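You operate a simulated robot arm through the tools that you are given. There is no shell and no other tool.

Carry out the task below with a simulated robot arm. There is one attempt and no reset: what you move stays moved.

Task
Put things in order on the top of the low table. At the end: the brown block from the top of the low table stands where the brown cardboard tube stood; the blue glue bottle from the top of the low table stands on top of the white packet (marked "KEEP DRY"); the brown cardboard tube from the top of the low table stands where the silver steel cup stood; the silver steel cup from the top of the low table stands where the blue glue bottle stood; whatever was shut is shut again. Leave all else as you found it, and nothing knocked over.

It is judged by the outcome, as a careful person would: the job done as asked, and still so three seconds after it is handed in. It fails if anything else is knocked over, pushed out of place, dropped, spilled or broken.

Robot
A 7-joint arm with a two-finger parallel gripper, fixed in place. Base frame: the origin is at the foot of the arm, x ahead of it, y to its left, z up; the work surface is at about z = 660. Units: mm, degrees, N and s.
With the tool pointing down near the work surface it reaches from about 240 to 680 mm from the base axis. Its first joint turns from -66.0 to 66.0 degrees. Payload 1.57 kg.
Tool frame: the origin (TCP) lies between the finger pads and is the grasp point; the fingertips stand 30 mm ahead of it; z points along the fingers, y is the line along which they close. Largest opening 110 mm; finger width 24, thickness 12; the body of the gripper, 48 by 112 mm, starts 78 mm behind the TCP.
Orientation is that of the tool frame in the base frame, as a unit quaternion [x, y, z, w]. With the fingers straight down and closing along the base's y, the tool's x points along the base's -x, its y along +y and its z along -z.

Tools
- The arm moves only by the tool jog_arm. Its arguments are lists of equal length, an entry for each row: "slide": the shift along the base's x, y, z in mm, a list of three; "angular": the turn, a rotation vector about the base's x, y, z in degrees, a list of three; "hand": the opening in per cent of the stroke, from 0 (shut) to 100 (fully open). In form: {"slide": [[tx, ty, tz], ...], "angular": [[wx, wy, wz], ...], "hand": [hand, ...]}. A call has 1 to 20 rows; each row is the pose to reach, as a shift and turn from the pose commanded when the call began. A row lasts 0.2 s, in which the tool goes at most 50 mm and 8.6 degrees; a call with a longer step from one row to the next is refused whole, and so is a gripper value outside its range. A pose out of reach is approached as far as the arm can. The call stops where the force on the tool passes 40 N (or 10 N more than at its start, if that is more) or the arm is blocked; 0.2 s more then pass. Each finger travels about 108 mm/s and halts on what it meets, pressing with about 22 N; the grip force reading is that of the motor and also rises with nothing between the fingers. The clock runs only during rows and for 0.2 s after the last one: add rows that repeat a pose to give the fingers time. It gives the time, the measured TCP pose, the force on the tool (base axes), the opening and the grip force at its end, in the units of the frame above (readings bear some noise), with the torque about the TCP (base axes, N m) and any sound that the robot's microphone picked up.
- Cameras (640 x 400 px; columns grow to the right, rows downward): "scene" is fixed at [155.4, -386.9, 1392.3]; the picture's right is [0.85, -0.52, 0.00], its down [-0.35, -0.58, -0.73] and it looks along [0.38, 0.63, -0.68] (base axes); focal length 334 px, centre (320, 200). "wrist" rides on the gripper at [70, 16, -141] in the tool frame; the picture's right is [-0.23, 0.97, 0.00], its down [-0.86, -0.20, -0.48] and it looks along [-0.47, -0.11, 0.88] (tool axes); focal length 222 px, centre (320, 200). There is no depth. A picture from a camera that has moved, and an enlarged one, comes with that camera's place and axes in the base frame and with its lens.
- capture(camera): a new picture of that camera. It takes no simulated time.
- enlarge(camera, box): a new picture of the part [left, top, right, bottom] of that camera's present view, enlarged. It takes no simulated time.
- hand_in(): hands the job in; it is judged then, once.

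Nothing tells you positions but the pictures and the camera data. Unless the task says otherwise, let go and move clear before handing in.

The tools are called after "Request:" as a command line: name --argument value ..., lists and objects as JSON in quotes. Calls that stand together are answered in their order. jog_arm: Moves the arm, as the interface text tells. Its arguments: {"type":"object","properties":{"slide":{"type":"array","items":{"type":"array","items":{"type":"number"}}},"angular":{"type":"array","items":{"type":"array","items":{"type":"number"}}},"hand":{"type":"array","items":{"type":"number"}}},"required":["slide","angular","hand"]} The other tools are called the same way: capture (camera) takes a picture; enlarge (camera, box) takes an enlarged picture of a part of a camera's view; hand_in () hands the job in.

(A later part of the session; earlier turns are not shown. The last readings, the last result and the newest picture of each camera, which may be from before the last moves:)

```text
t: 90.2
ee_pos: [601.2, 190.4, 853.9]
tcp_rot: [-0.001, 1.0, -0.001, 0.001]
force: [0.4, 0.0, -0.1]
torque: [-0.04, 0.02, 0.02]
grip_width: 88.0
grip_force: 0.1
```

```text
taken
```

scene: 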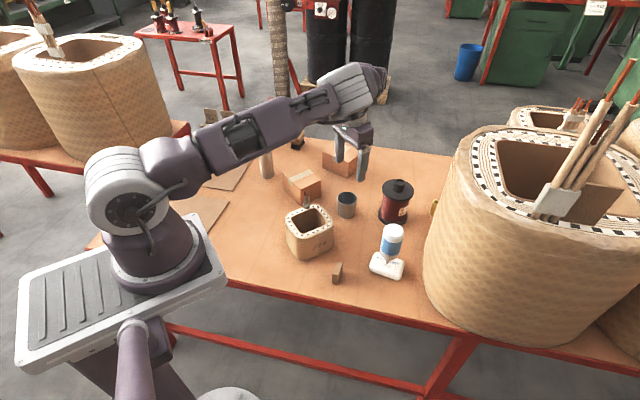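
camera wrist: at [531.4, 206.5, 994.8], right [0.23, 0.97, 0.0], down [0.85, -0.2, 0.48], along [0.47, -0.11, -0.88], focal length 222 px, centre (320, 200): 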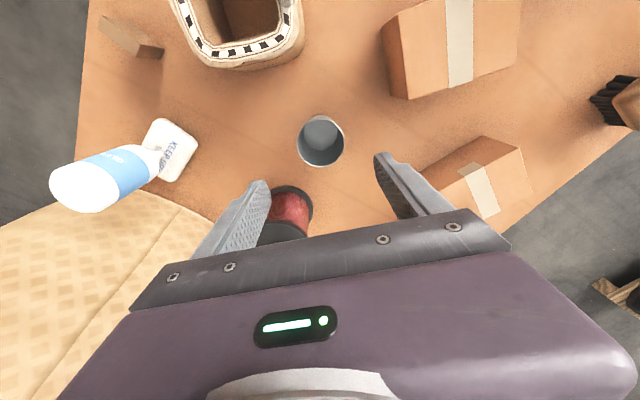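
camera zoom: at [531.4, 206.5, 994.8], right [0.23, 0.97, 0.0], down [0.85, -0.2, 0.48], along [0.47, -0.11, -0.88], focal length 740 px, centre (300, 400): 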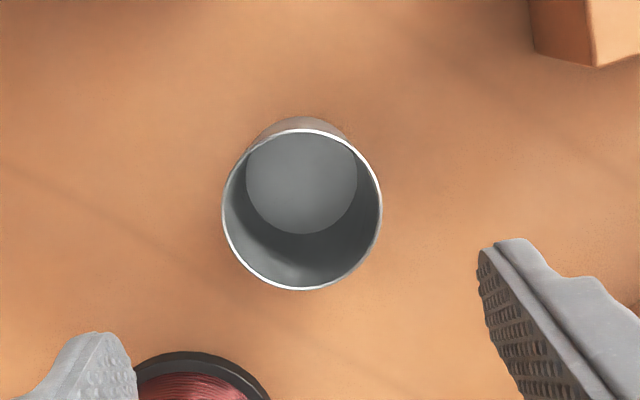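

The cup centre is about (599.5, 191.5). Descending around it.

Request:
jog_arm --slide '[[-1.5, 0.9, -25], [-1.5, 0.9, -50], [-1.5, 0.9, -75], [-1.5, 0.9, -100], [-1.5, 0.9, -120], [-1.5, 0.9, -135], [-1.5, 0.9, -142], [-1.5, 0.9, -142]]' --angular '[[0, 0, 0], [0, 0, 0], [0, 0, 0], [0, 0, 0], [0, 0, 0], [0, 0, 0], [0, 0, 0], [0, 0, 0]]' --hand '[80, 80, 80, 78, 76, 74, 72, 72]'

Request:
enlarge --camera "wrist" --box '[210, 80, 434, 240]'

Request:
enlarge --camera "scene" --box '[300, 150, 412, 240]'

```text
t: 92.0
ee_pos: [599.0, 190.8, 712.3]
tcp_rot: [-0.001, 1.0, -0.001, 0.002]
force: [0.6, 0.3, 0.3]
torque: [-0.02, 0.02, 0.0]
grip_width: 79.1
grip_force: 0.1
```

```text
2.50 times, centred on (322, 160) of wrist
camera zoom: at [528.6, 207.2, 853.6], right [0.23, 0.97, 0.0], down [0.85, -0.2, 0.48], along [0.47, -0.11, -0.88], focal length 555 px, centre (315, 300)
```

zoom: 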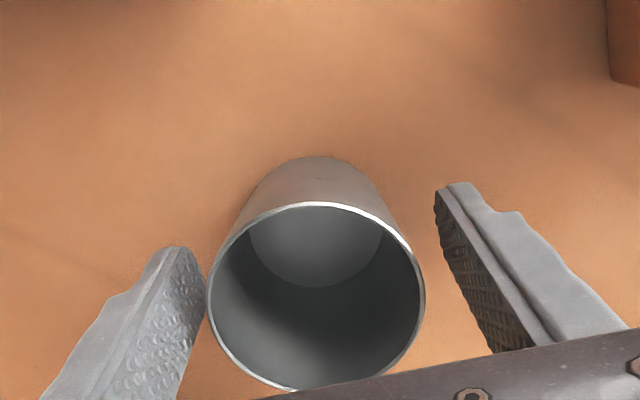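

```text
4.44 times, centred on (356, 195) of scene
camera zoom: at [155.4, -386.9, 1392.3], right [0.85, -0.52, 0.0], down [-0.35, -0.58, -0.73], along [0.38, 0.63, -0.68], focal length 1482 px, centre (160, 222)
```

zoom: 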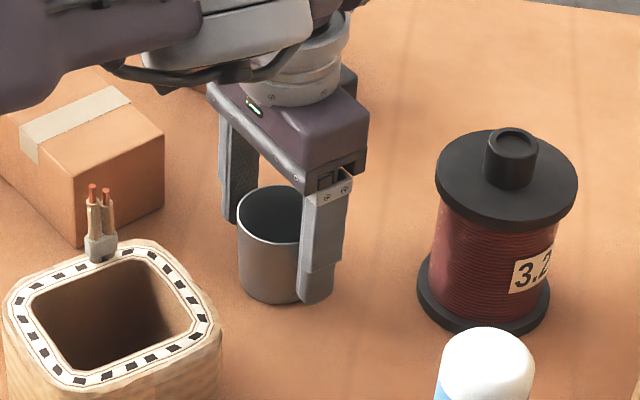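

Request:
jog_arm --slide '[[0, 0, 0], [0, 0, 0], [0, 0, 0], [0, 0, 0], [0, 0, 0], [0, 0, 0], [0, 0, 0], [0, 0, 0], [0, 0, 0]]' --angular '[[0, 0, 0], [0, 0, 0], [0, 0, 0], [0, 0, 0], [0, 0, 0], [0, 0, 0], [0, 0, 0], [0, 0, 0], [0, 0, 0]]' --hand '[67, 62, 58, 55, 53, 50, 46, 42, 42]'

Request:
enlarge --camera "scene" --box '[300, 150, 412, 240]'

Request:
enlarge --camera "wrist" --box '[210, 80, 434, 240]'

```text
t: 94.0
ee_pos: [598.5, 190.0, 712.3]
tcp_rot: [0.0, 1.0, -0.001, 0.001]
force: [0.8, 0.3, 0.8]
torque: [0.04, 0.01, -0.05]
grip_width: 58.7
grip_force: 22.1
```

```text
4.44 times, centred on (356, 195) of scene
camera zoom: at [155.4, -386.9, 1392.3], right [0.85, -0.52, 0.0], down [-0.35, -0.58, -0.73], along [0.38, 0.63, -0.68], focal length 1482 px, centre (160, 222)
```

zoom: 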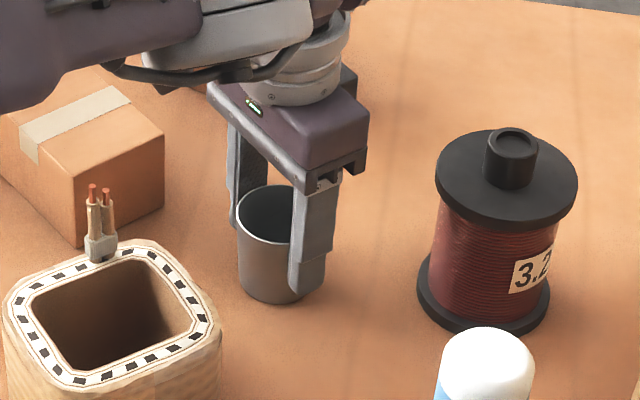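

```text
2.50 times, centred on (322, 160) of wrist
camera zoom: at [528.6, 207.2, 853.8], right [0.23, 0.97, 0.0], down [0.85, -0.2, 0.48], along [0.47, -0.11, -0.88], focal length 555 px, centre (315, 300)
```

zoom: 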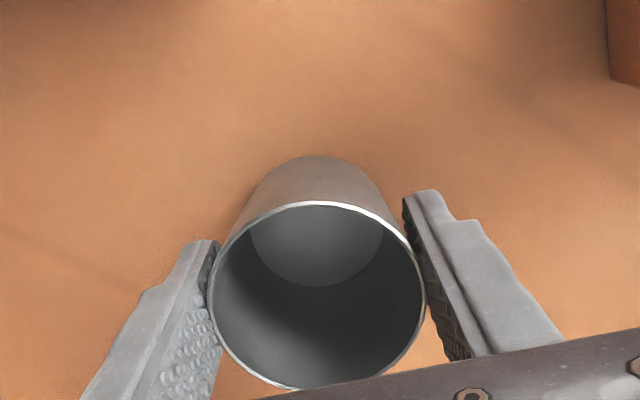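

The cup is gripped evenly at its rim. Lifting it straight up, slowly.

Request:
jog_arm --slide '[[0, 0, 2], [0, 0, 6], [0, 0, 14], [0, 0, 30], [0, 0, 55], [0, 0, 80], [0, 0, 105], [0, 0, 130], [0, 0, 152], [0, 0, 160], [0, 0, 160]]' --angular '[[0, 0, 0], [0, 0, 0], [0, 0, 0], [0, 0, 0], [0, 0, 0], [0, 0, 0], [0, 0, 0], [0, 0, 0], [0, 0, 0], [0, 0, 0], [0, 0, 0]]' --hand '[42, 42, 42, 42, 42, 42, 42, 42, 42, 42, 42]'

Request:
capture --camera "scene"

Request:
enlarge --camera "scene" --box '[310, 110, 410, 200]'

```text
t: 96.4
ee_pos: [599.2, 191.7, 872.7]
tcp_rot: [-0.001, 1.0, -0.001, 0.002]
force: [0.7, -1.0, -0.4]
torque: [0.01, 0.01, -0.02]
grip_width: 58.8
grip_force: 21.9
```

```text
taken
```

scene: 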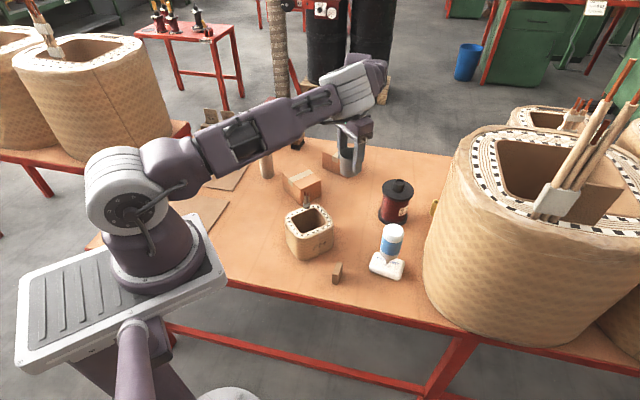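

```text
4.44 times, centred on (360, 155) of scene
camera zoom: at [155.4, -386.9, 1392.3], right [0.85, -0.52, 0.0], down [-0.35, -0.58, -0.73], along [0.38, 0.63, -0.68], focal length 1482 px, centre (142, 400)
```

zoom: 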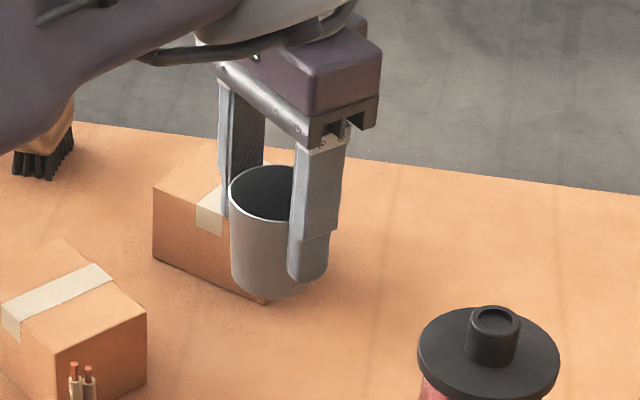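

Cup held upright. Carrying it to near the bottle's old place, turning the yaw toward 43°.

Request:
jog_arm --slide '[[-30, 7, 0], [-61, 14, 0], [-92, 22, 0], [-123, 29, 0], [-154, 37, 0], [-185, 44, 0], [-216, 52, 0], [-247, 59, 0], [-278, 67, 0], [-313, 74.5, -2], [-313, 74.5, -2], [-313, 74.5, -2]]' --angular '[[0, 0, 4.3], [0, 0, 8.6], [0, 0, 12.9], [0, 0, 17.2], [0, 0, 21.5], [0, 0, 25.8], [0, 0, 30.1], [0, 0, 34.4], [0, 0, 38.7], [0, 0, 43], [0, 0, 43], [0, 0, 43]]' --hand '[42, 42, 42, 42, 42, 42, 42, 42, 42, 42, 42, 42]'

Request:
capture --camera "scene"

Request:
capture --camera "wrist"

```text
t: 99.0
ee_pos: [287.0, 266.0, 869.9]
tcp_rot: [-0.367, 0.93, 0.0, 0.002]
force: [-0.7, 0.2, -1.0]
torque: [-0.01, 0.0, 0.05]
grip_width: 58.8
grip_force: 22.2
```

```text
taken
```

scene: 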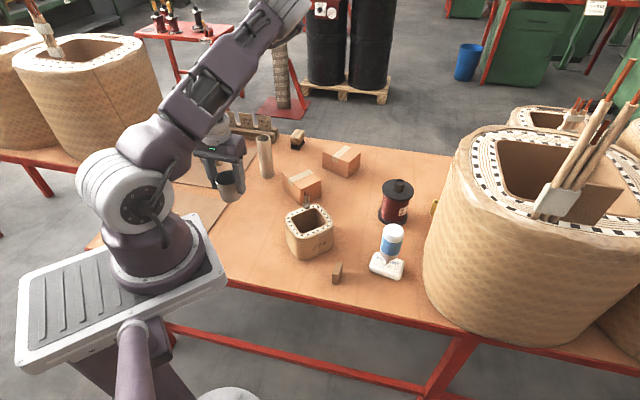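

```text
taken
camera wrist: at [224.1, 229.3, 1011.1], right [-0.5, 0.87, 0.0], down [0.76, 0.44, 0.48], along [0.42, 0.24, -0.88], focal length 222 px, centre (320, 200)
```

wrist: 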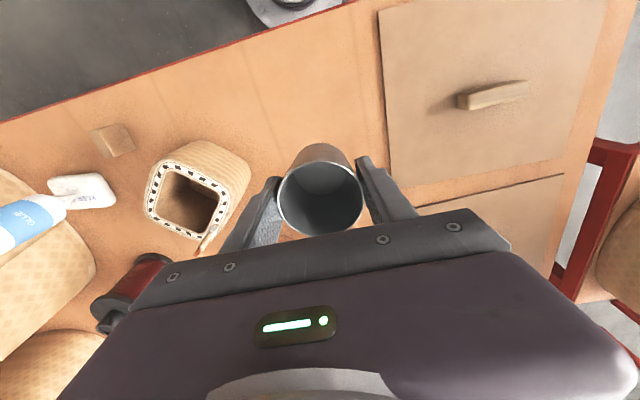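

Request:
jog_arm --slide '[[0, 0, -15], [0, 0, -30], [0, 0, -45], [0, 0, -60], [0, 0, -75], [0, 0, -90], [-2, -0.5, -105], [-4, -1, -118], [-7, -1.7, -130], [-9, -2.2, -138], [-9, -2.2, -138]]' --angular '[[0, 0, 0], [0, 0, 0], [0, 0, 0], [0, 0, 0], [0, 0, 0], [0, 0, 0], [0, 0, 0], [0, 0, 0], [0, 0, 0], [0, 0, 0], [0, 0, 0]]' --hand '[42, 42, 42, 42, 42, 42, 42, 42, 42, 42, 42]'

Request:
enlarge --camera "scene" --box '[180, 160, 292, 250]'

Request:
capture --camera "wrist"

```text
t: 101.4
ee_pos: [276.7, 262.9, 732.1]
tcp_rot: [-0.367, 0.93, 0.0, 0.001]
force: [0.0, -0.3, -0.5]
torque: [-0.01, -0.01, 0.02]
grip_width: 59.0
grip_force: 21.9
```

```text
4.44 times, centred on (236, 205) of scene
camera zoom: at [155.4, -386.9, 1392.3], right [0.85, -0.52, 0.0], down [-0.35, -0.58, -0.73], along [0.38, 0.63, -0.68], focal length 1482 px, centre (693, 178)
```

zoom: 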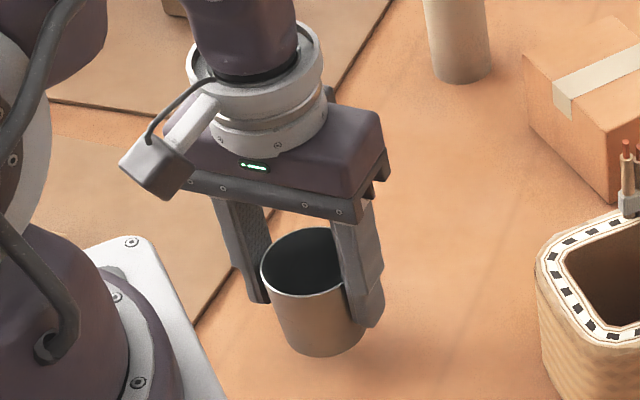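

```text
taken
camera wrist: at [214.6, 226.9, 874.2], right [-0.5, 0.87, 0.0], down [0.76, 0.44, 0.48], along [0.42, 0.24, -0.88], focal length 222 px, centre (320, 200)
```

wrist: 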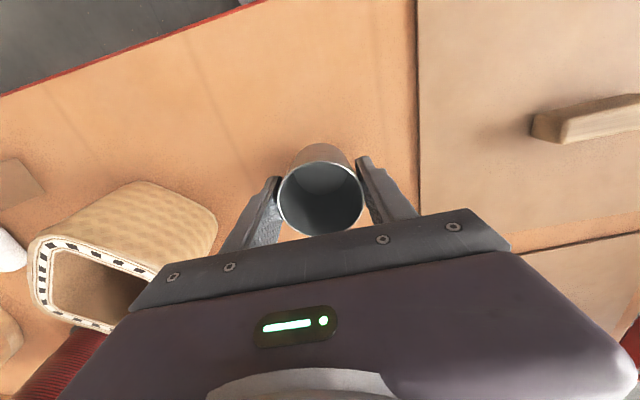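

Request:
jog_arm --slide '[[0, 0, -6], [0, 0, -12], [0, 0, -15], [0, 0, -17], [0, 0, -17]]' --angular '[[0, 0, 0], [0, 0, 0], [0, 0, 0], [0, 0, 0], [0, 0, 0]]' --hand '[42, 42, 42, 42, 42]'

Request:
jog_arm --slide '[[0, 0, -0.8], [0, 0, -1.6], [0, 0, -1.6]]' --angular '[[0, 0, 0], [0, 0, 0], [0, 0, 0]]' --hand '[42, 42, 42]'

```text
t: 102.6
ee_pos: [277.6, 264.1, 715.7]
tcp_rot: [-0.366, 0.93, 0.0, 0.002]
force: [-0.2, 0.0, 0.0]
torque: [0.02, -0.03, -0.02]
grip_width: 59.1
grip_force: 22.2
```

```text
t: 103.4
ee_pos: [277.3, 263.7, 713.7]
tcp_rot: [-0.367, 0.93, 0.0, 0.002]
force: [0.3, 0.1, -0.9]
torque: [0.01, 0.05, -0.01]
grip_width: 58.3
grip_force: 22.4
```

Request:
jog_arm --slide '[[0, 0, -0.5], [0, 0, -1.0], [0, 0, -1.0]]' --angular '[[0, 0, 0], [0, 0, 0], [0, 0, 0]]' --hand '[42, 42, 42]'

Request:
jog_arm --slide '[[0, 0, -0.5], [0, 0, -1.0], [0, 0, -1.0]]' --angular '[[0, 0, 0], [0, 0, 0], [0, 0, 0]]' --hand '[42, 42, 42]'

```text
t: 104.2
ee_pos: [276.8, 264.0, 713.0]
tcp_rot: [-0.366, 0.931, 0.0, 0.002]
force: [0.1, -0.3, -0.6]
torque: [0.0, -0.01, 0.02]
grip_width: 58.7
grip_force: 22.3
```

```text
t: 105.0
ee_pos: [277.1, 263.3, 711.9]
tcp_rot: [-0.367, 0.93, 0.0, 0.003]
force: [1.0, -3.1, 19.5]
torque: [0.0, -0.06, 0.01]
grip_width: 58.9
grip_force: 21.5
```

The cup touches down. Relieve the pressure and open slowly.

Request:
jog_arm --slide '[[0, 0, 0.4], [0, 0, 0.7], [0, 0, 0.7], [0, 0, 0.7], [0, 0, 0.7], [0, 0, 0.7], [0, 0, 0.7], [0, 0, 0.7], [0, 0, 0.7], [0, 0, 0.7], [0, 0, 0.7]]' --angular '[[0, 0, 0], [0, 0, 0], [0, 0, 0], [0, 0, 0], [0, 0, 0], [0, 0, 0], [0, 0, 0], [0, 0, 0], [0, 0, 0], [0, 0, 0], [0, 0, 0]]' --hand '[42, 42, 46, 50, 53, 55, 57, 61, 66, 72, 72]'

Request:
enlarge --camera "scene" --box '[180, 160, 292, 250]'

Request:
enlarge --camera "wrist" --box '[210, 80, 434, 240]'

```text
t: 107.4
ee_pos: [277.5, 263.0, 712.3]
tcp_rot: [-0.366, 0.93, 0.0, 0.002]
force: [-0.1, -0.4, -0.1]
torque: [-0.02, -0.01, 0.02]
grip_width: 79.2
grip_force: 0.0
```

```text
4.44 times, centred on (236, 205) of scene
camera zoom: at [155.4, -386.9, 1392.3], right [0.85, -0.52, 0.0], down [-0.35, -0.58, -0.73], along [0.38, 0.63, -0.68], focal length 1482 px, centre (693, 178)
```

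zoom: 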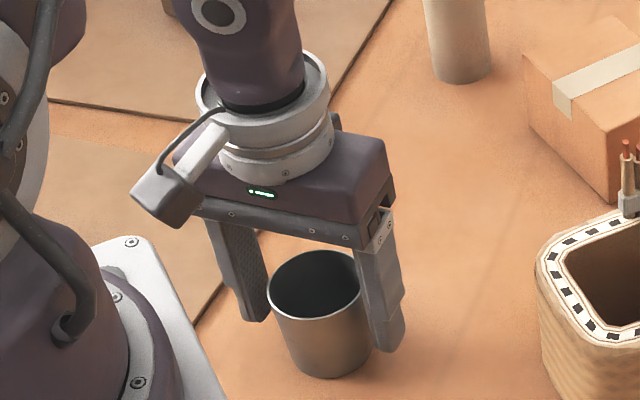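

```text
2.50 times, centred on (322, 160) of wrist
camera zoom: at [214.9, 227.1, 853.7], right [-0.5, 0.87, 0.0], down [0.76, 0.44, 0.48], along [0.42, 0.24, -0.88], focal length 555 px, centre (315, 300)
```

zoom: 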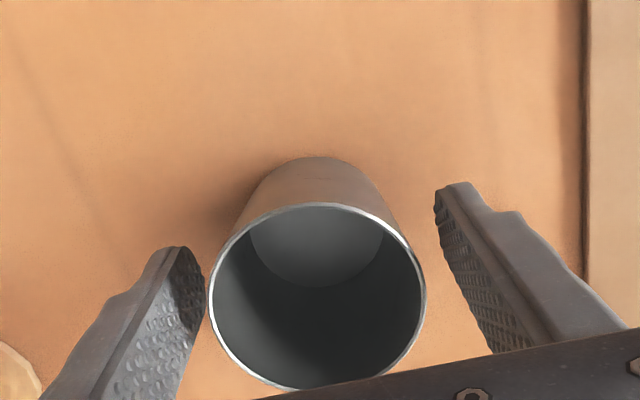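

Cup stands at the bottle's old place. Backing out straight up along the same path.

Request:
jog_arm --slide '[[0, 0, 6], [0, 0, 15], [0, 0, 28], [0, 0, 42], [0, 0, 56], [3, 0.7, 70], [6, 1.5, 85], [9, 2.2, 100], [9, 2.2, 115], [9, 2.2, 130], [9, 2.2, 145], [9, 2.2, 158], [9, 2.2, 158]]' --angular '[[0, 0, 0], [0, 0, 0], [0, 0, 0], [0, 0, 0], [0, 0, 0], [0, 0, 0], [0, 0, 0], [0, 0, 0], [0, 0, 0], [0, 0, 0], [0, 0, 0], [0, 0, 0], [0, 0, 0]]' --hand '[72, 72, 72, 72, 72, 72, 72, 72, 72, 72, 72, 72, 72]'

Request:
capture --camera "scene"

Request:
enlarge --camera "scene" --box '[200, 190, 264, 245]'

Request:
capture --camera "wrist"

```text
t: 110.2
ee_pos: [287.6, 265.3, 870.7]
tcp_rot: [-0.366, 0.931, 0.0, 0.002]
force: [-0.7, -0.7, -0.3]
torque: [0.02, 0.01, -0.01]
grip_width: 79.0
grip_force: 0.0
```

```text
taken
```

scene: 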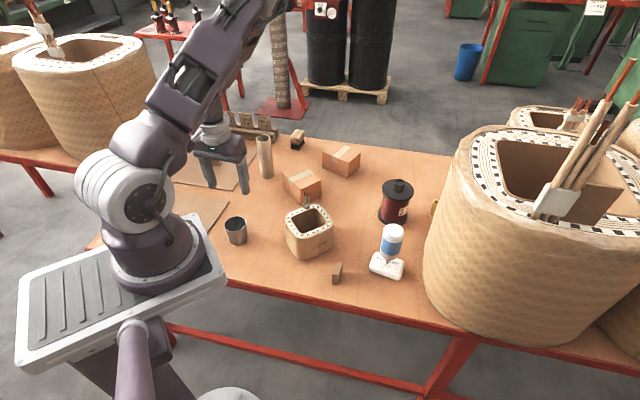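

```text
7.27 times, centred on (232, 218) of scene
camera zoom: at [155.4, -386.9, 1392.3], right [0.85, -0.52, 0.0], down [-0.35, -0.58, -0.73], along [0.38, 0.63, -0.68], focal length 2425 px, centre (960, 73)
```

zoom: 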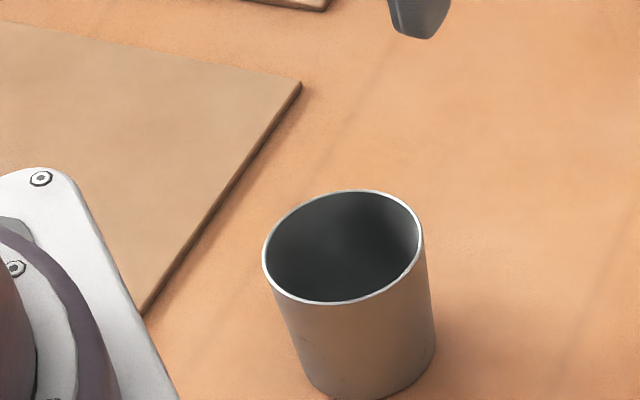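

```text
taken
camera wrist: at [224.3, 228.9, 1011.7], right [-0.5, 0.87, 0.0], down [0.76, 0.44, 0.48], along [0.42, 0.24, -0.88], focal length 222 px, centre (320, 200)
```

wrist: 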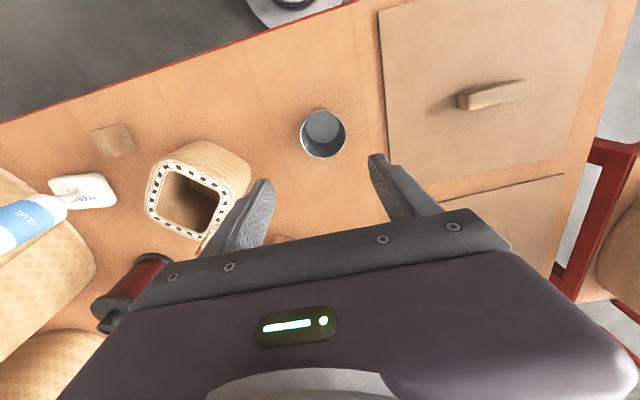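

The cup's base sits where the bottle's tip was. Next, the tube at about (474, 488): I'll move above it with the tool yaw radial.

Request:
jog_arm --slide '[[20, 24, 10], [45, 52, 20], [70, 82, 25], [95, 112, 25], [120, 142, 25], [145, 172, 25], [168, 200, 25], [186.5, 222.5, 25], [186.5, 222.5, 25], [186.5, 222.5, 25]]' --angular '[[0, 0, 0.5], [0, 0, 1], [0, 0, 1.5], [0, 0, 2], [0, 0, 2.5], [0, 0, 3], [0, 0, 3], [0, 0, 3], [0, 0, 3], [0, 0, 3]]' --hand '[72, 72, 72, 72, 72, 72, 72, 72, 72, 72]'

Request:
capture --camera "wrist"

Request:
capture --camera "scene"

```text
t: 112.4
ee_pos: [456.1, 468.0, 894.8]
tcp_rot: [-0.391, 0.92, 0.0, 0.004]
force: [-0.5, 0.0, -0.5]
torque: [0.01, 0.0, 0.01]
grip_width: 79.4
grip_force: 0.1
out of reach, approached as far as the arm can: row 8, 9, 10
```

```text
taken
camera wrist: at [394.9, 428.4, 1036.2], right [-0.54, 0.84, 0.0], down [0.73, 0.48, 0.48], along [0.41, 0.26, -0.87], focal length 222 px, centre (320, 200)
```

wrist: 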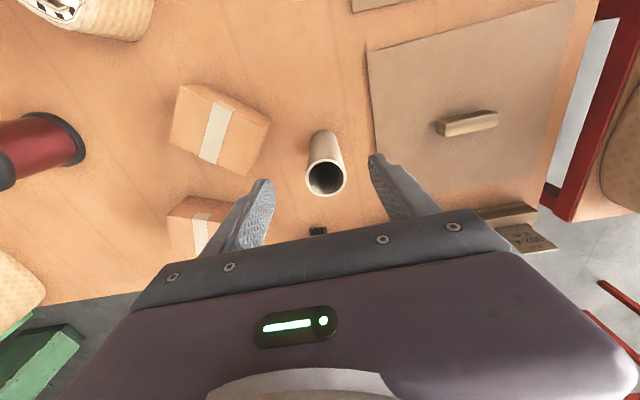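

```text
taken
```

scene: 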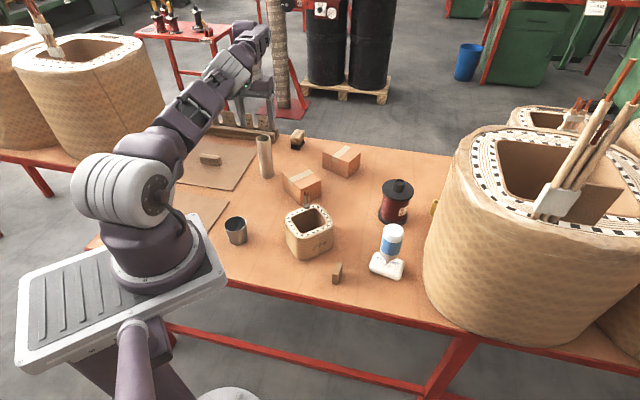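

The reach at this height ends about 26 mm short of the tube radially, but it is laterally centred. The open fingers pass beside the tube, so I'll descend here and then move outward where reach is larger.

Request:
jog_arm --slide '[[-2, -2, -20], [-2, -2, -40], [-2, -2, -60], [-2, -2, -80], [-2, -2, -100], [-2, -2, -120], [-2, -2, -130], [-2, -2, -130]]' --angular '[[0, 0, 0], [0, 0, 0], [0, 0, 0], [0, 0, 0], [0, 0, 0], [0, 0, 0], [0, 0, 0], [0, 0, 0]]' --hand '[72, 72, 72, 72, 72, 72, 72, 72]'

Request:
capture --camera "wrist"

Request:
enlarge --camera "scene" --box '[220, 110, 332, 200]'

```text
t: 114.2
ee_pos: [448.9, 458.1, 769.3]
tcp_rot: [-0.39, 0.921, 0.001, 0.004]
force: [0.0, 0.1, -0.3]
torque: [0.0, 0.01, -0.05]
grip_width: 79.1
grip_force: 0.1
out of reach, approached as far as the arm can: row 5, 6, 7, 8
```

```text
taken
camera wrist: at [388.7, 419.5, 911.3], right [-0.54, 0.84, 0.0], down [0.73, 0.47, 0.48], along [0.41, 0.26, -0.87], focal length 222 px, centre (320, 200)
```

wrist: 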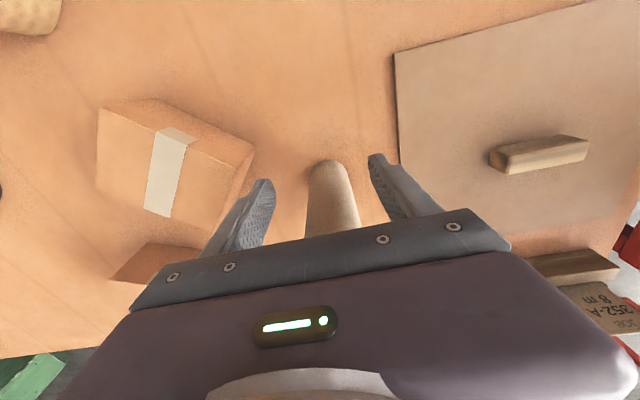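

```text
4.44 times, centred on (276, 155) of scene
camera zoom: at [155.4, -386.9, 1392.3], right [0.85, -0.52, 0.0], down [-0.35, -0.58, -0.73], along [0.38, 0.63, -0.68], focal length 1482 px, centre (516, 400)
```

zoom: 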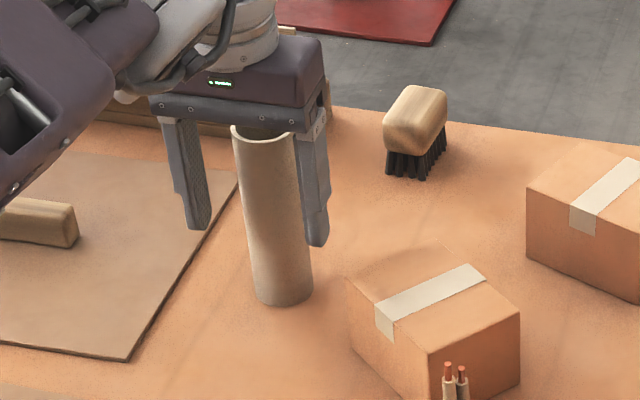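

Request:
capture --camera "scene"

Request:
enlarge --camera "scene" --box '[60, 20, 320, 260]'

```text
taken
```

scene: 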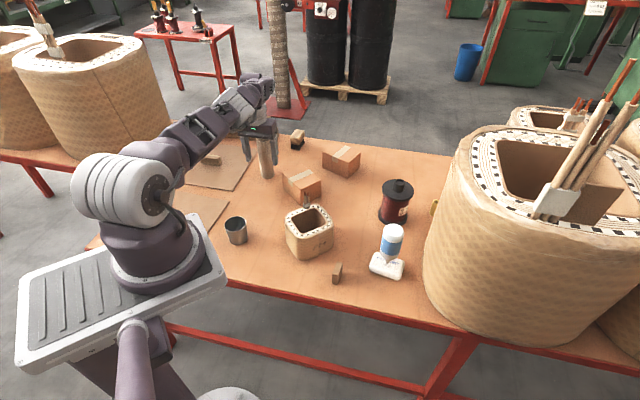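

```text
1.67 times, centred on (190, 140) of scene
camera zoom: at [155.4, -386.9, 1392.3], right [0.85, -0.52, 0.0], down [-0.35, -0.58, -0.73], along [0.38, 0.63, -0.68], focal length 556 px, centre (537, 300)
```

zoom: 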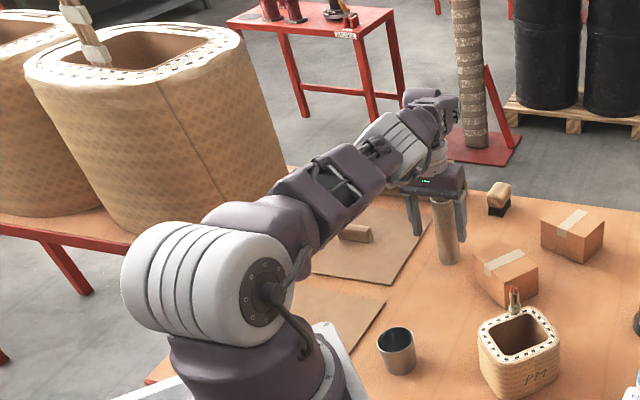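

Reach shrinks slightly lower down, so I'll lean the tool 15° outward, about the tangential closing axis; that gains the missing reach while the tube stays vertical between the pads.

Request:
jog_arm --slide '[[0, 0, 0], [0, 0, 0], [0, 0, 0], [0, 0, 0]]' --angular '[[3.6, -3.47, 0], [7.2, -6.94, 0], [10.8, -10.4, 0], [10.8, -10.4, 0]]' --hand '[72, 72, 72, 72]'

Request:
capture --camera "wrist"

Request:
enlarge --camera "scene" --box '[220, 110, 332, 200]'

```text
t: 115.2
ee_pos: [448.9, 459.9, 770.1]
tcp_rot: [-0.388, 0.912, 0.051, 0.123]
force: [-0.6, -0.3, -0.1]
torque: [0.0, 0.03, 0.01]
grip_width: 79.2
grip_force: 0.1
```

```text
taken
camera wrist: at [365.1, 395.5, 888.8], right [-0.55, 0.83, 0.06], down [0.63, 0.36, 0.69], along [0.55, 0.41, -0.72], focal length 222 px, centre (320, 200)
```

wrist: 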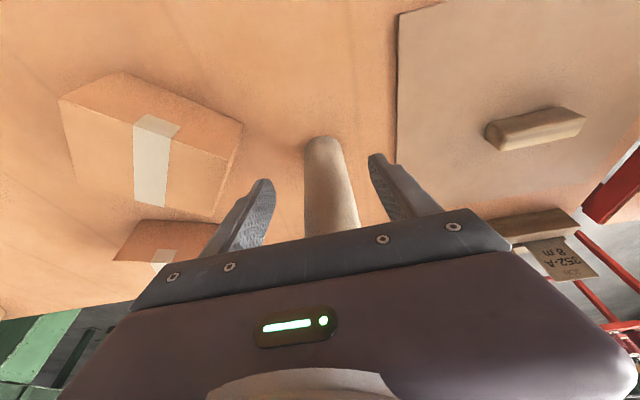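

```text
4.44 times, centred on (276, 155) of scene
camera zoom: at [155.4, -386.9, 1392.3], right [0.85, -0.52, 0.0], down [-0.35, -0.58, -0.73], along [0.38, 0.63, -0.68], focal length 1482 px, centre (516, 400)
```

zoom: 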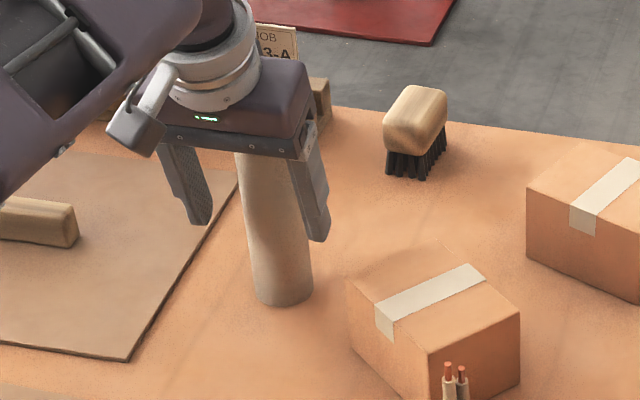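

Request:
jog_arm --slide '[[6, 7, -3], [12, 14, -7], [18, 21, -11], [24, 27.6, -15], [24, 27.6, -15]]' --angular '[[0, 0, 0], [0, 0, 0], [0, 0, 0], [0, 0, 0], [0, 0, 0]]' --hand '[72, 72, 72, 72, 72]'

Request:
capture --camera "wrist"

Request:
enlarge --camera "wrist" --box '[220, 110, 412, 240]'

Request:
enlarge --camera "scene" --box '[220, 110, 332, 200]'

```text
t: 116.4
ee_pos: [473.4, 487.3, 754.3]
tcp_rot: [-0.387, 0.913, 0.051, 0.122]
force: [0.1, 0.6, 0.5]
torque: [0.01, -0.04, 0.01]
grip_width: 79.1
grip_force: 0.1
```

```text
taken
camera wrist: at [389.2, 422.8, 873.7], right [-0.55, 0.83, 0.06], down [0.63, 0.37, 0.69], along [0.55, 0.41, -0.73], focal length 222 px, centre (320, 200)
```

wrist: 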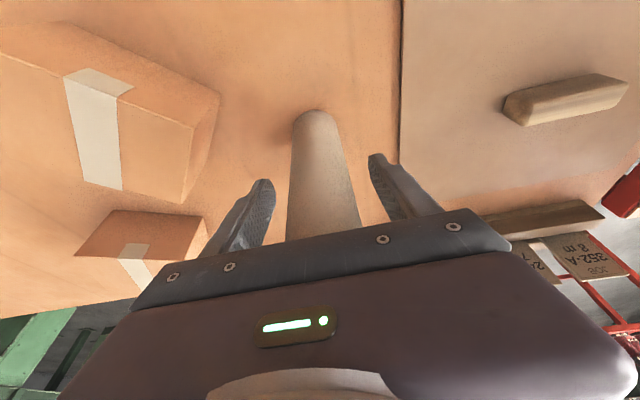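

```text
3.08 times, centred on (316, 175) of wrist
camera zoom: at [389.2, 422.8, 873.7], right [-0.55, 0.83, 0.06], down [0.63, 0.37, 0.69], along [0.55, 0.41, -0.73], focal length 684 px, centre (332, 277)
```

zoom: 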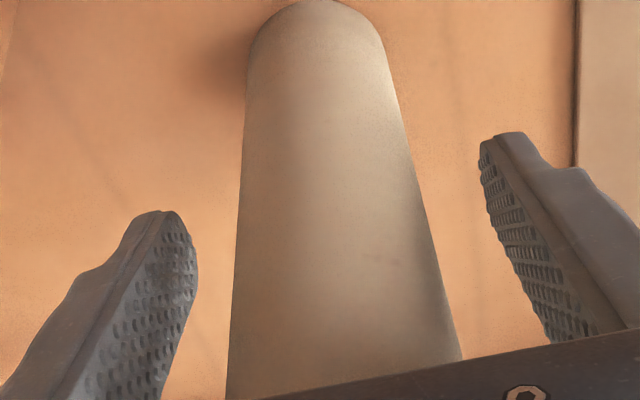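

```text
4.44 times, centred on (276, 155) of scene
camera zoom: at [155.4, -386.9, 1392.3], right [0.85, -0.52, 0.0], down [-0.35, -0.58, -0.73], along [0.38, 0.63, -0.68], focal length 1482 px, centre (516, 400)
```

zoom: 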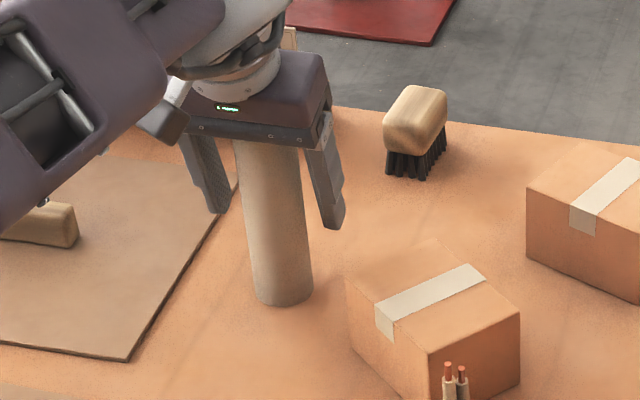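

Within half a millimetre of centre. Closing on the tube.

Request:
jog_arm --slide '[[0, 0, 0], [0, 0, 0], [0, 0, 0], [0, 0, 0], [0, 0, 0], [0, 0, 0], [0, 0, 0], [0, 0, 0], [0, 0, 0], [0, 0, 0]]' --angular '[[0, 0, 0], [0, 0, 0], [0, 0, 0], [0, 0, 0], [0, 0, 0], [0, 0, 0], [0, 0, 0], [0, 0, 0], [0, 0, 0], [0, 0, 0]]' --hand '[64, 56, 50, 46, 44, 42, 39, 35, 32, 32]'

Request:
enlarge --camera "scene" --box '[220, 110, 332, 200]'

Request:
enlarge --camera "wrist" --box '[220, 110, 412, 240]'

```text
t: 118.6
ee_pos: [473.8, 486.6, 755.1]
tcp_rot: [-0.387, 0.913, 0.051, 0.123]
force: [0.4, -0.9, 0.3]
torque: [0.03, 0.01, 0.03]
grip_width: 46.1
grip_force: 22.0
```

```text
4.44 times, centred on (276, 155) of scene
camera zoom: at [155.4, -386.9, 1392.3], right [0.85, -0.52, 0.0], down [-0.35, -0.58, -0.73], along [0.38, 0.63, -0.68], focal length 1482 px, centre (516, 400)
```

zoom: 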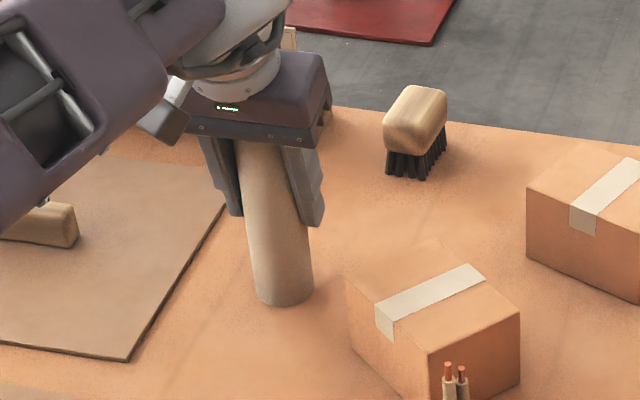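

```text
3.08 times, centred on (316, 175) of wrist
camera zoom: at [389.2, 422.7, 873.8], right [-0.55, 0.83, 0.06], down [0.63, 0.37, 0.69], along [0.55, 0.41, -0.72], focal length 684 px, centre (332, 277)
```

zoom: 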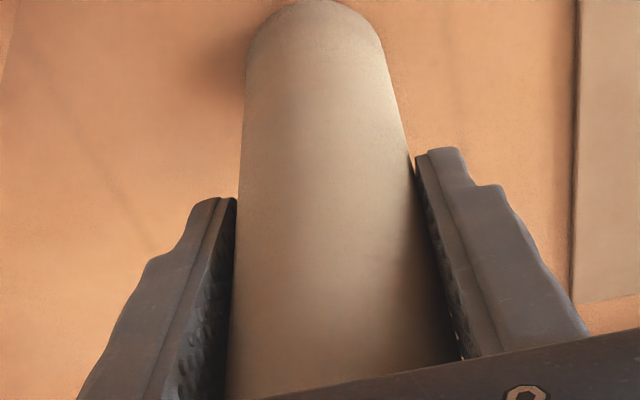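

The tube is held (46.1 mm). Lifting, easing inward once clear.

Request:
jog_arm --slide '[[0, 0, 2], [0, 0, 6], [0, 0, 14], [0, 0, 26], [0, 0, 40], [-4, -4, 56], [-9, -9, 72], [-15, -15, 88], [-20, -21, 104], [-20, -21, 118], [-20, -21, 118]]' --angular '[[0, 0, 0], [0, 0, 0], [0, 0, 0], [0, 0, 0], [0, 0, 0], [0, 0, 0], [0, 0, 0], [0, 0, 0], [0, 0, 0], [0, 0, 0], [0, 0, 0]]' --hand '[32, 32, 32, 32, 32, 32, 32, 32, 32, 32, 32]'

Request:
capture --camera "scene"

Request:
enlarge --camera "scene" --box '[220, 70, 332, 180]'

```text
t: 121.0
ee_pos: [453.7, 467.4, 874.8]
tcp_rot: [-0.387, 0.913, 0.05, 0.122]
force: [-0.6, 0.2, -0.1]
torque: [-0.01, -0.02, 0.03]
grip_width: 46.1
grip_force: 22.1
```

```text
taken
```

scene: 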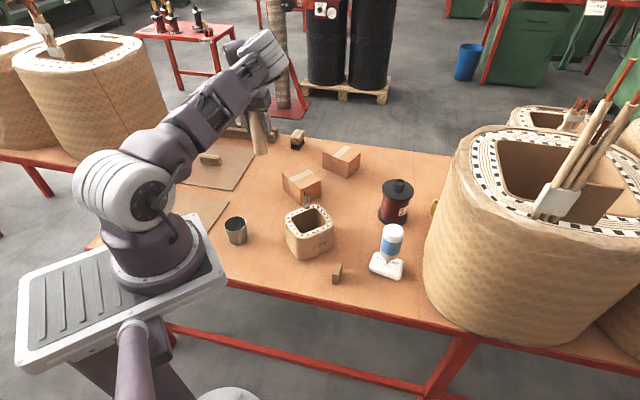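

```text
3.64 times, centred on (276, 125) of scene
camera zoom: at [155.4, -386.9, 1392.3], right [0.85, -0.52, 0.0], down [-0.35, -0.58, -0.73], along [0.38, 0.63, -0.68], focal length 1213 px, centre (480, 473)
```

zoom: 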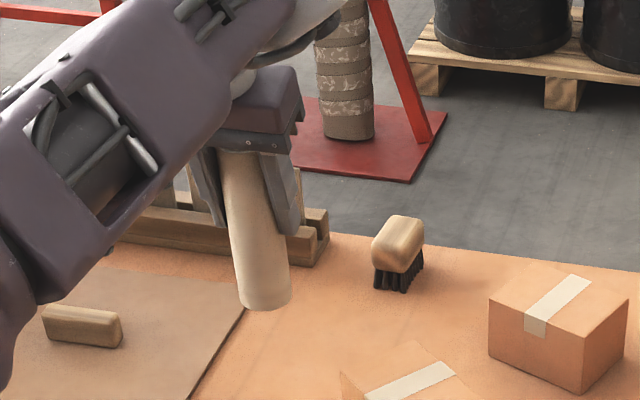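

Carrying the tube over to the cup's old place.

Request:
jog_arm --slide '[[16, -31, 0], [32, -62, 0], [48, -93, 0], [65, -124, 0], [82, -155, 0], [98, -186, 0], [114, -216, 0], [130, -246, 0], [145.5, -276, 0], [145.5, -276, 0]]' --angular '[[0, 0, -3.1], [0, 0, -6.2], [0, 0, -9.3], [0, 0, -12.4], [0, 0, -15.5], [0, 0, -18.6], [0, 0, -21.8], [0, 0, -25], [0, 0, -28], [0, 0, -28]]' --hand '[32, 32, 32, 32, 32, 32, 32, 32, 32, 32]'

Request:
capture --camera "scene"

Request:
enlarge --camera "scene" --box '[300, 100, 412, 220]'

Request:
capture --camera "wrist"

```text
t: 123.2
ee_pos: [598.3, 190.0, 874.7]
tcp_rot: [-0.154, 0.979, 0.02, 0.131]
force: [-0.6, 0.1, -0.2]
torque: [0.02, 0.0, -0.01]
grip_width: 45.7
grip_force: 22.1
```

```text
taken
```

scene: 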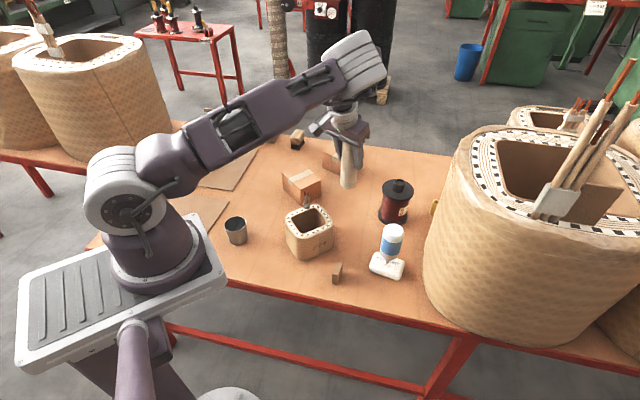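

```text
3.33 times, centred on (356, 160) of scene
camera zoom: at [155.4, -386.9, 1392.3], right [0.85, -0.52, 0.0], down [-0.35, -0.58, -0.73], along [0.38, 0.63, -0.68], focal length 1112 px, centre (200, 333)
```

zoom: 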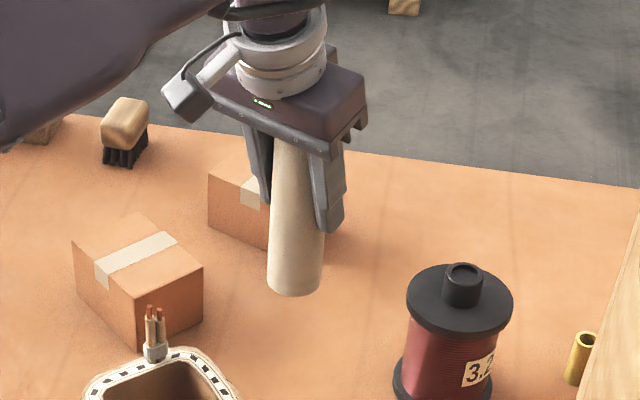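

```text
taken
camera wrist: at [494.7, 173.6, 992.0], right [-0.09, 0.99, 0.06], down [0.73, 0.03, 0.69], along [0.68, 0.1, -0.72], focal length 222 px, centre (320, 200)
```

wrist: 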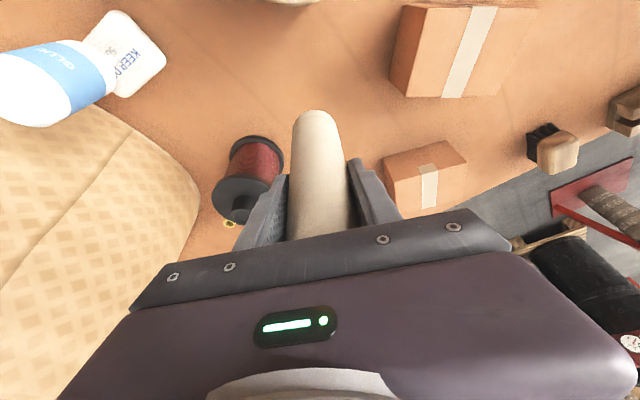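

Request:
enlarge --camera "scene" --box '[325, 125, 389, 195]'

Request:
enlarge --camera "wrist" --box '[230, 90, 410, 240]'

```text
5.71 times, centred on (357, 160) of scene
camera zoom: at [155.4, -386.9, 1392.3], right [0.85, -0.52, 0.0], down [-0.35, -0.58, -0.73], along [0.38, 0.63, -0.68], focal length 1906 px, centre (109, 429)
```

zoom: 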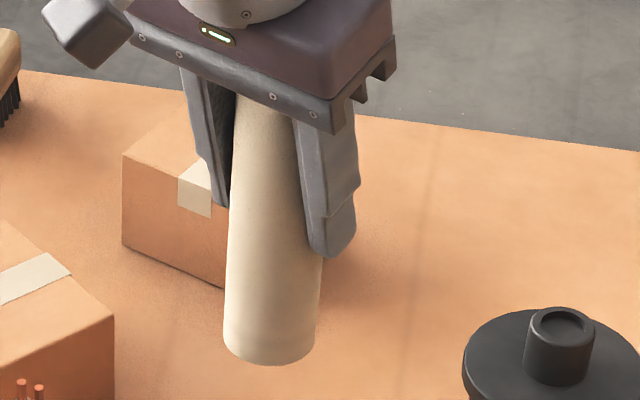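

```text
2.67 times, centred on (320, 165) of wrist
camera zoom: at [494.7, 173.6, 992.0], right [-0.09, 0.99, 0.06], down [0.73, 0.03, 0.69], along [0.68, 0.1, -0.72], focal length 592 px, centre (320, 293)
```

zoom: 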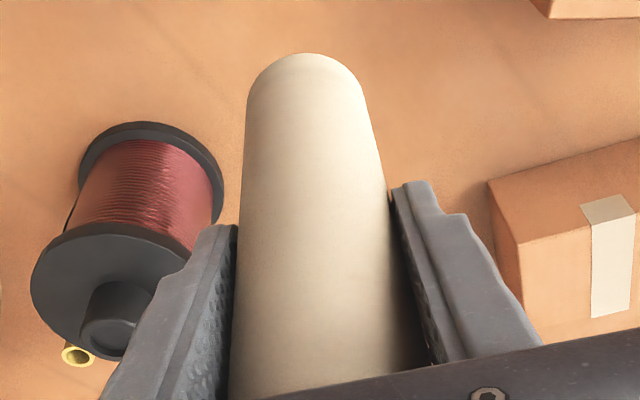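

The tube hangs vertical. Lowering toward the cup's old spot.

Request:
jog_arm --slide '[[0.7, 0.9, -20], [0.7, 0.9, -40], [0.7, 0.9, -60], [0.7, 0.9, -80], [0.7, 0.9, -95], [0.7, 0.9, -107], [0.7, 0.9, -113], [0.7, 0.9, -113]]' --angular '[[0, 0, 0], [0, 0, 0], [0, 0, 0], [0, 0, 0], [0, 0, 0], [0, 0, 0], [0, 0, 0], [0, 0, 0]]' --hand '[32, 32, 32, 32, 32, 32, 32, 32]'

Request:
enlarge --camera "scene" --box '[300, 140, 412, 230]'

```text
t: 125.0
ee_pos: [598.9, 191.3, 761.3]
tcp_rot: [-0.156, 0.979, 0.019, 0.13]
force: [0.3, -0.2, -1.2]
torque: [0.0, 0.01, 0.0]
grip_width: 45.4
grip_force: 22.2
```

```text
4.44 times, centred on (356, 185) of scene
camera zoom: at [155.4, -386.9, 1392.3], right [0.85, -0.52, 0.0], down [-0.35, -0.58, -0.73], along [0.38, 0.63, -0.68], focal length 1482 px, centre (160, 267)
```

zoom: 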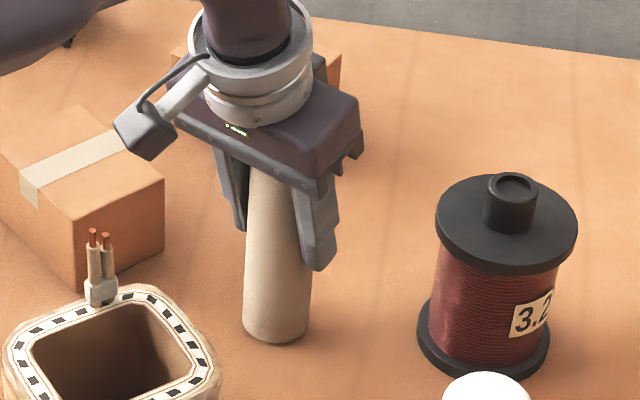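

Request:
jog_arm --slide '[[0, 0, -2], [0, 0, -4], [0, 0, -4.5], [0, 0, -4.5]]' --angular '[[0, 0, 0], [0, 0, 0], [0, 0, 0], [0, 0, 0]]' --hand '[32, 32, 32, 32]'

Request:
jog_arm --slide '[[0, 0, -0.5], [0, 0, -1], [0, 0, -1]]' --angular '[[0, 0, 0], [0, 0, 0], [0, 0, 0]]' --hand '[32, 32, 32]'

```text
t: 126.0
ee_pos: [600.0, 190.3, 755.7]
tcp_rot: [-0.155, 0.979, 0.02, 0.131]
force: [0.6, 0.2, 0.7]
torque: [0.03, -0.02, -0.01]
grip_width: 45.6
grip_force: 21.9
```

```text
t: 126.8
ee_pos: [600.0, 190.0, 756.5]
tcp_rot: [-0.155, 0.979, 0.02, 0.132]
force: [-4.9, -2.6, 14.2]
torque: [-0.05, 0.09, 0.02]
grip_width: 45.5
grip_force: 21.9
```

Contact. Relieving and opening slowly.

Request:
jog_arm --slide '[[0, 0, 0.4], [0, 0, 0.6], [0, 0, 0.6], [0, 0, 0.6], [0, 0, 0.6], [0, 0, 0.6], [0, 0, 0.6], [0, 0, 0.6], [0, 0, 0.6]]' --angular '[[0, 0, 0], [0, 0, 0], [0, 0, 0], [0, 0, 0], [0, 0, 0], [0, 0, 0], [0, 0, 0], [0, 0, 0], [0, 0, 0]]' --hand '[32, 32, 36, 39, 41, 42, 43, 45, 45]'

Request:
enlarge --camera "scene" --box '[300, 140, 412, 230]'

Request:
enlarge --camera "wrist" --box '[230, 90, 410, 240]'

```text
t: 128.8
ee_pos: [599.3, 190.7, 756.1]
tcp_rot: [-0.155, 0.979, 0.019, 0.131]
force: [0.0, 0.6, 0.0]
torque: [-0.03, 0.02, -0.01]
grip_width: 49.7
grip_force: 0.0
```

```text
4.44 times, centred on (356, 185) of scene
camera zoom: at [155.4, -386.9, 1392.3], right [0.85, -0.52, 0.0], down [-0.35, -0.58, -0.73], along [0.38, 0.63, -0.68], focal length 1482 px, centre (160, 267)
```

zoom: 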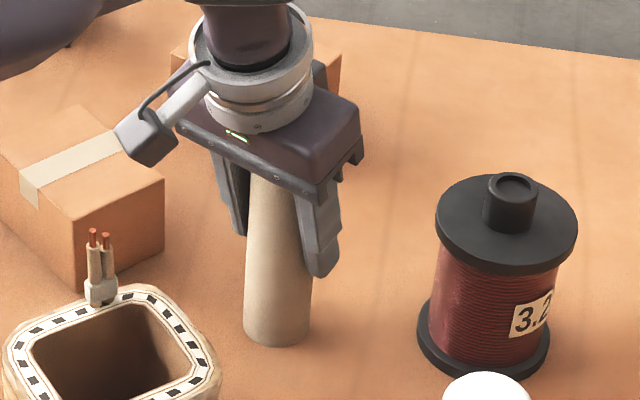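

```text
2.67 times, centred on (320, 165) of wrist
camera zoom: at [495.4, 174.0, 874.0], right [-0.09, 0.99, 0.06], down [0.73, 0.03, 0.69], along [0.68, 0.11, -0.72], focal length 592 px, centre (320, 293)
```

zoom: 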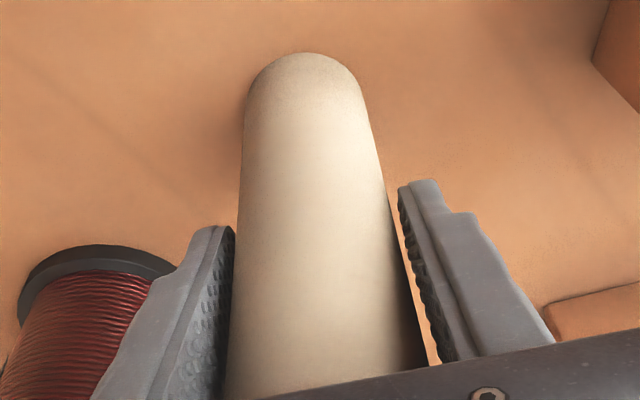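

The tube stands free. Opening wide and retracting along the tool axis.

Request:
jog_arm --slide '[[0, 0, 0], [0, 0, 0], [0, 0, 0], [-1.2, -0.4, 5], [-3.7, -1.2, 15], [-7.4, -2.4, 29], [-12.3, -4, 48], [-18.5, -6, 72], [-24.6, -8, 97], [-30, -9.6, 115], [-30, -9.6, 115]]' --angular '[[0, 0, 0], [0, 0, 0], [0, 0, 0], [0, 0, 0], [0, 0, 0], [0, 0, 0], [0, 0, 0], [0, 0, 0], [0, 0, 0], [0, 0, 0], [0, 0, 0]]' --hand '[52, 62, 73, 73, 73, 73, 73, 73, 73, 73, 73]'

Request:
capture --camera "scene"

Request:
enlarge --camera "scene" --box '[300, 140, 412, 230]'

```text
t: 131.2
ee_pos: [569.6, 181.6, 870.6]
tcp_rot: [-0.156, 0.979, 0.02, 0.131]
force: [0.3, -0.6, 0.3]
torque: [0.02, 0.02, -0.01]
grip_width: 80.4
grip_force: 0.1
```

```text
taken
```

scene: 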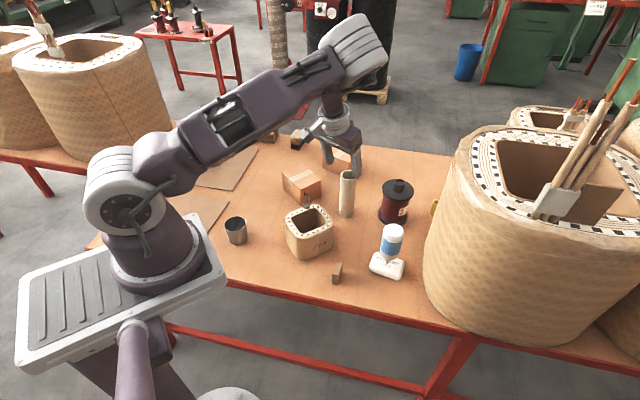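

```text
4.44 times, centred on (356, 185) of scene
camera zoom: at [155.4, -386.9, 1392.3], right [0.85, -0.52, 0.0], down [-0.35, -0.58, -0.73], along [0.38, 0.63, -0.68], focal length 1482 px, centre (160, 267)
```

zoom: 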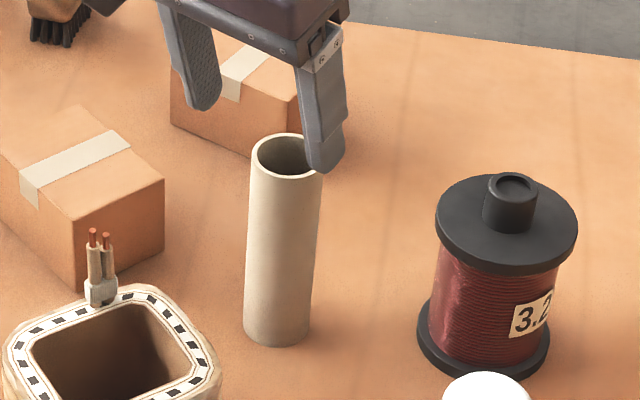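

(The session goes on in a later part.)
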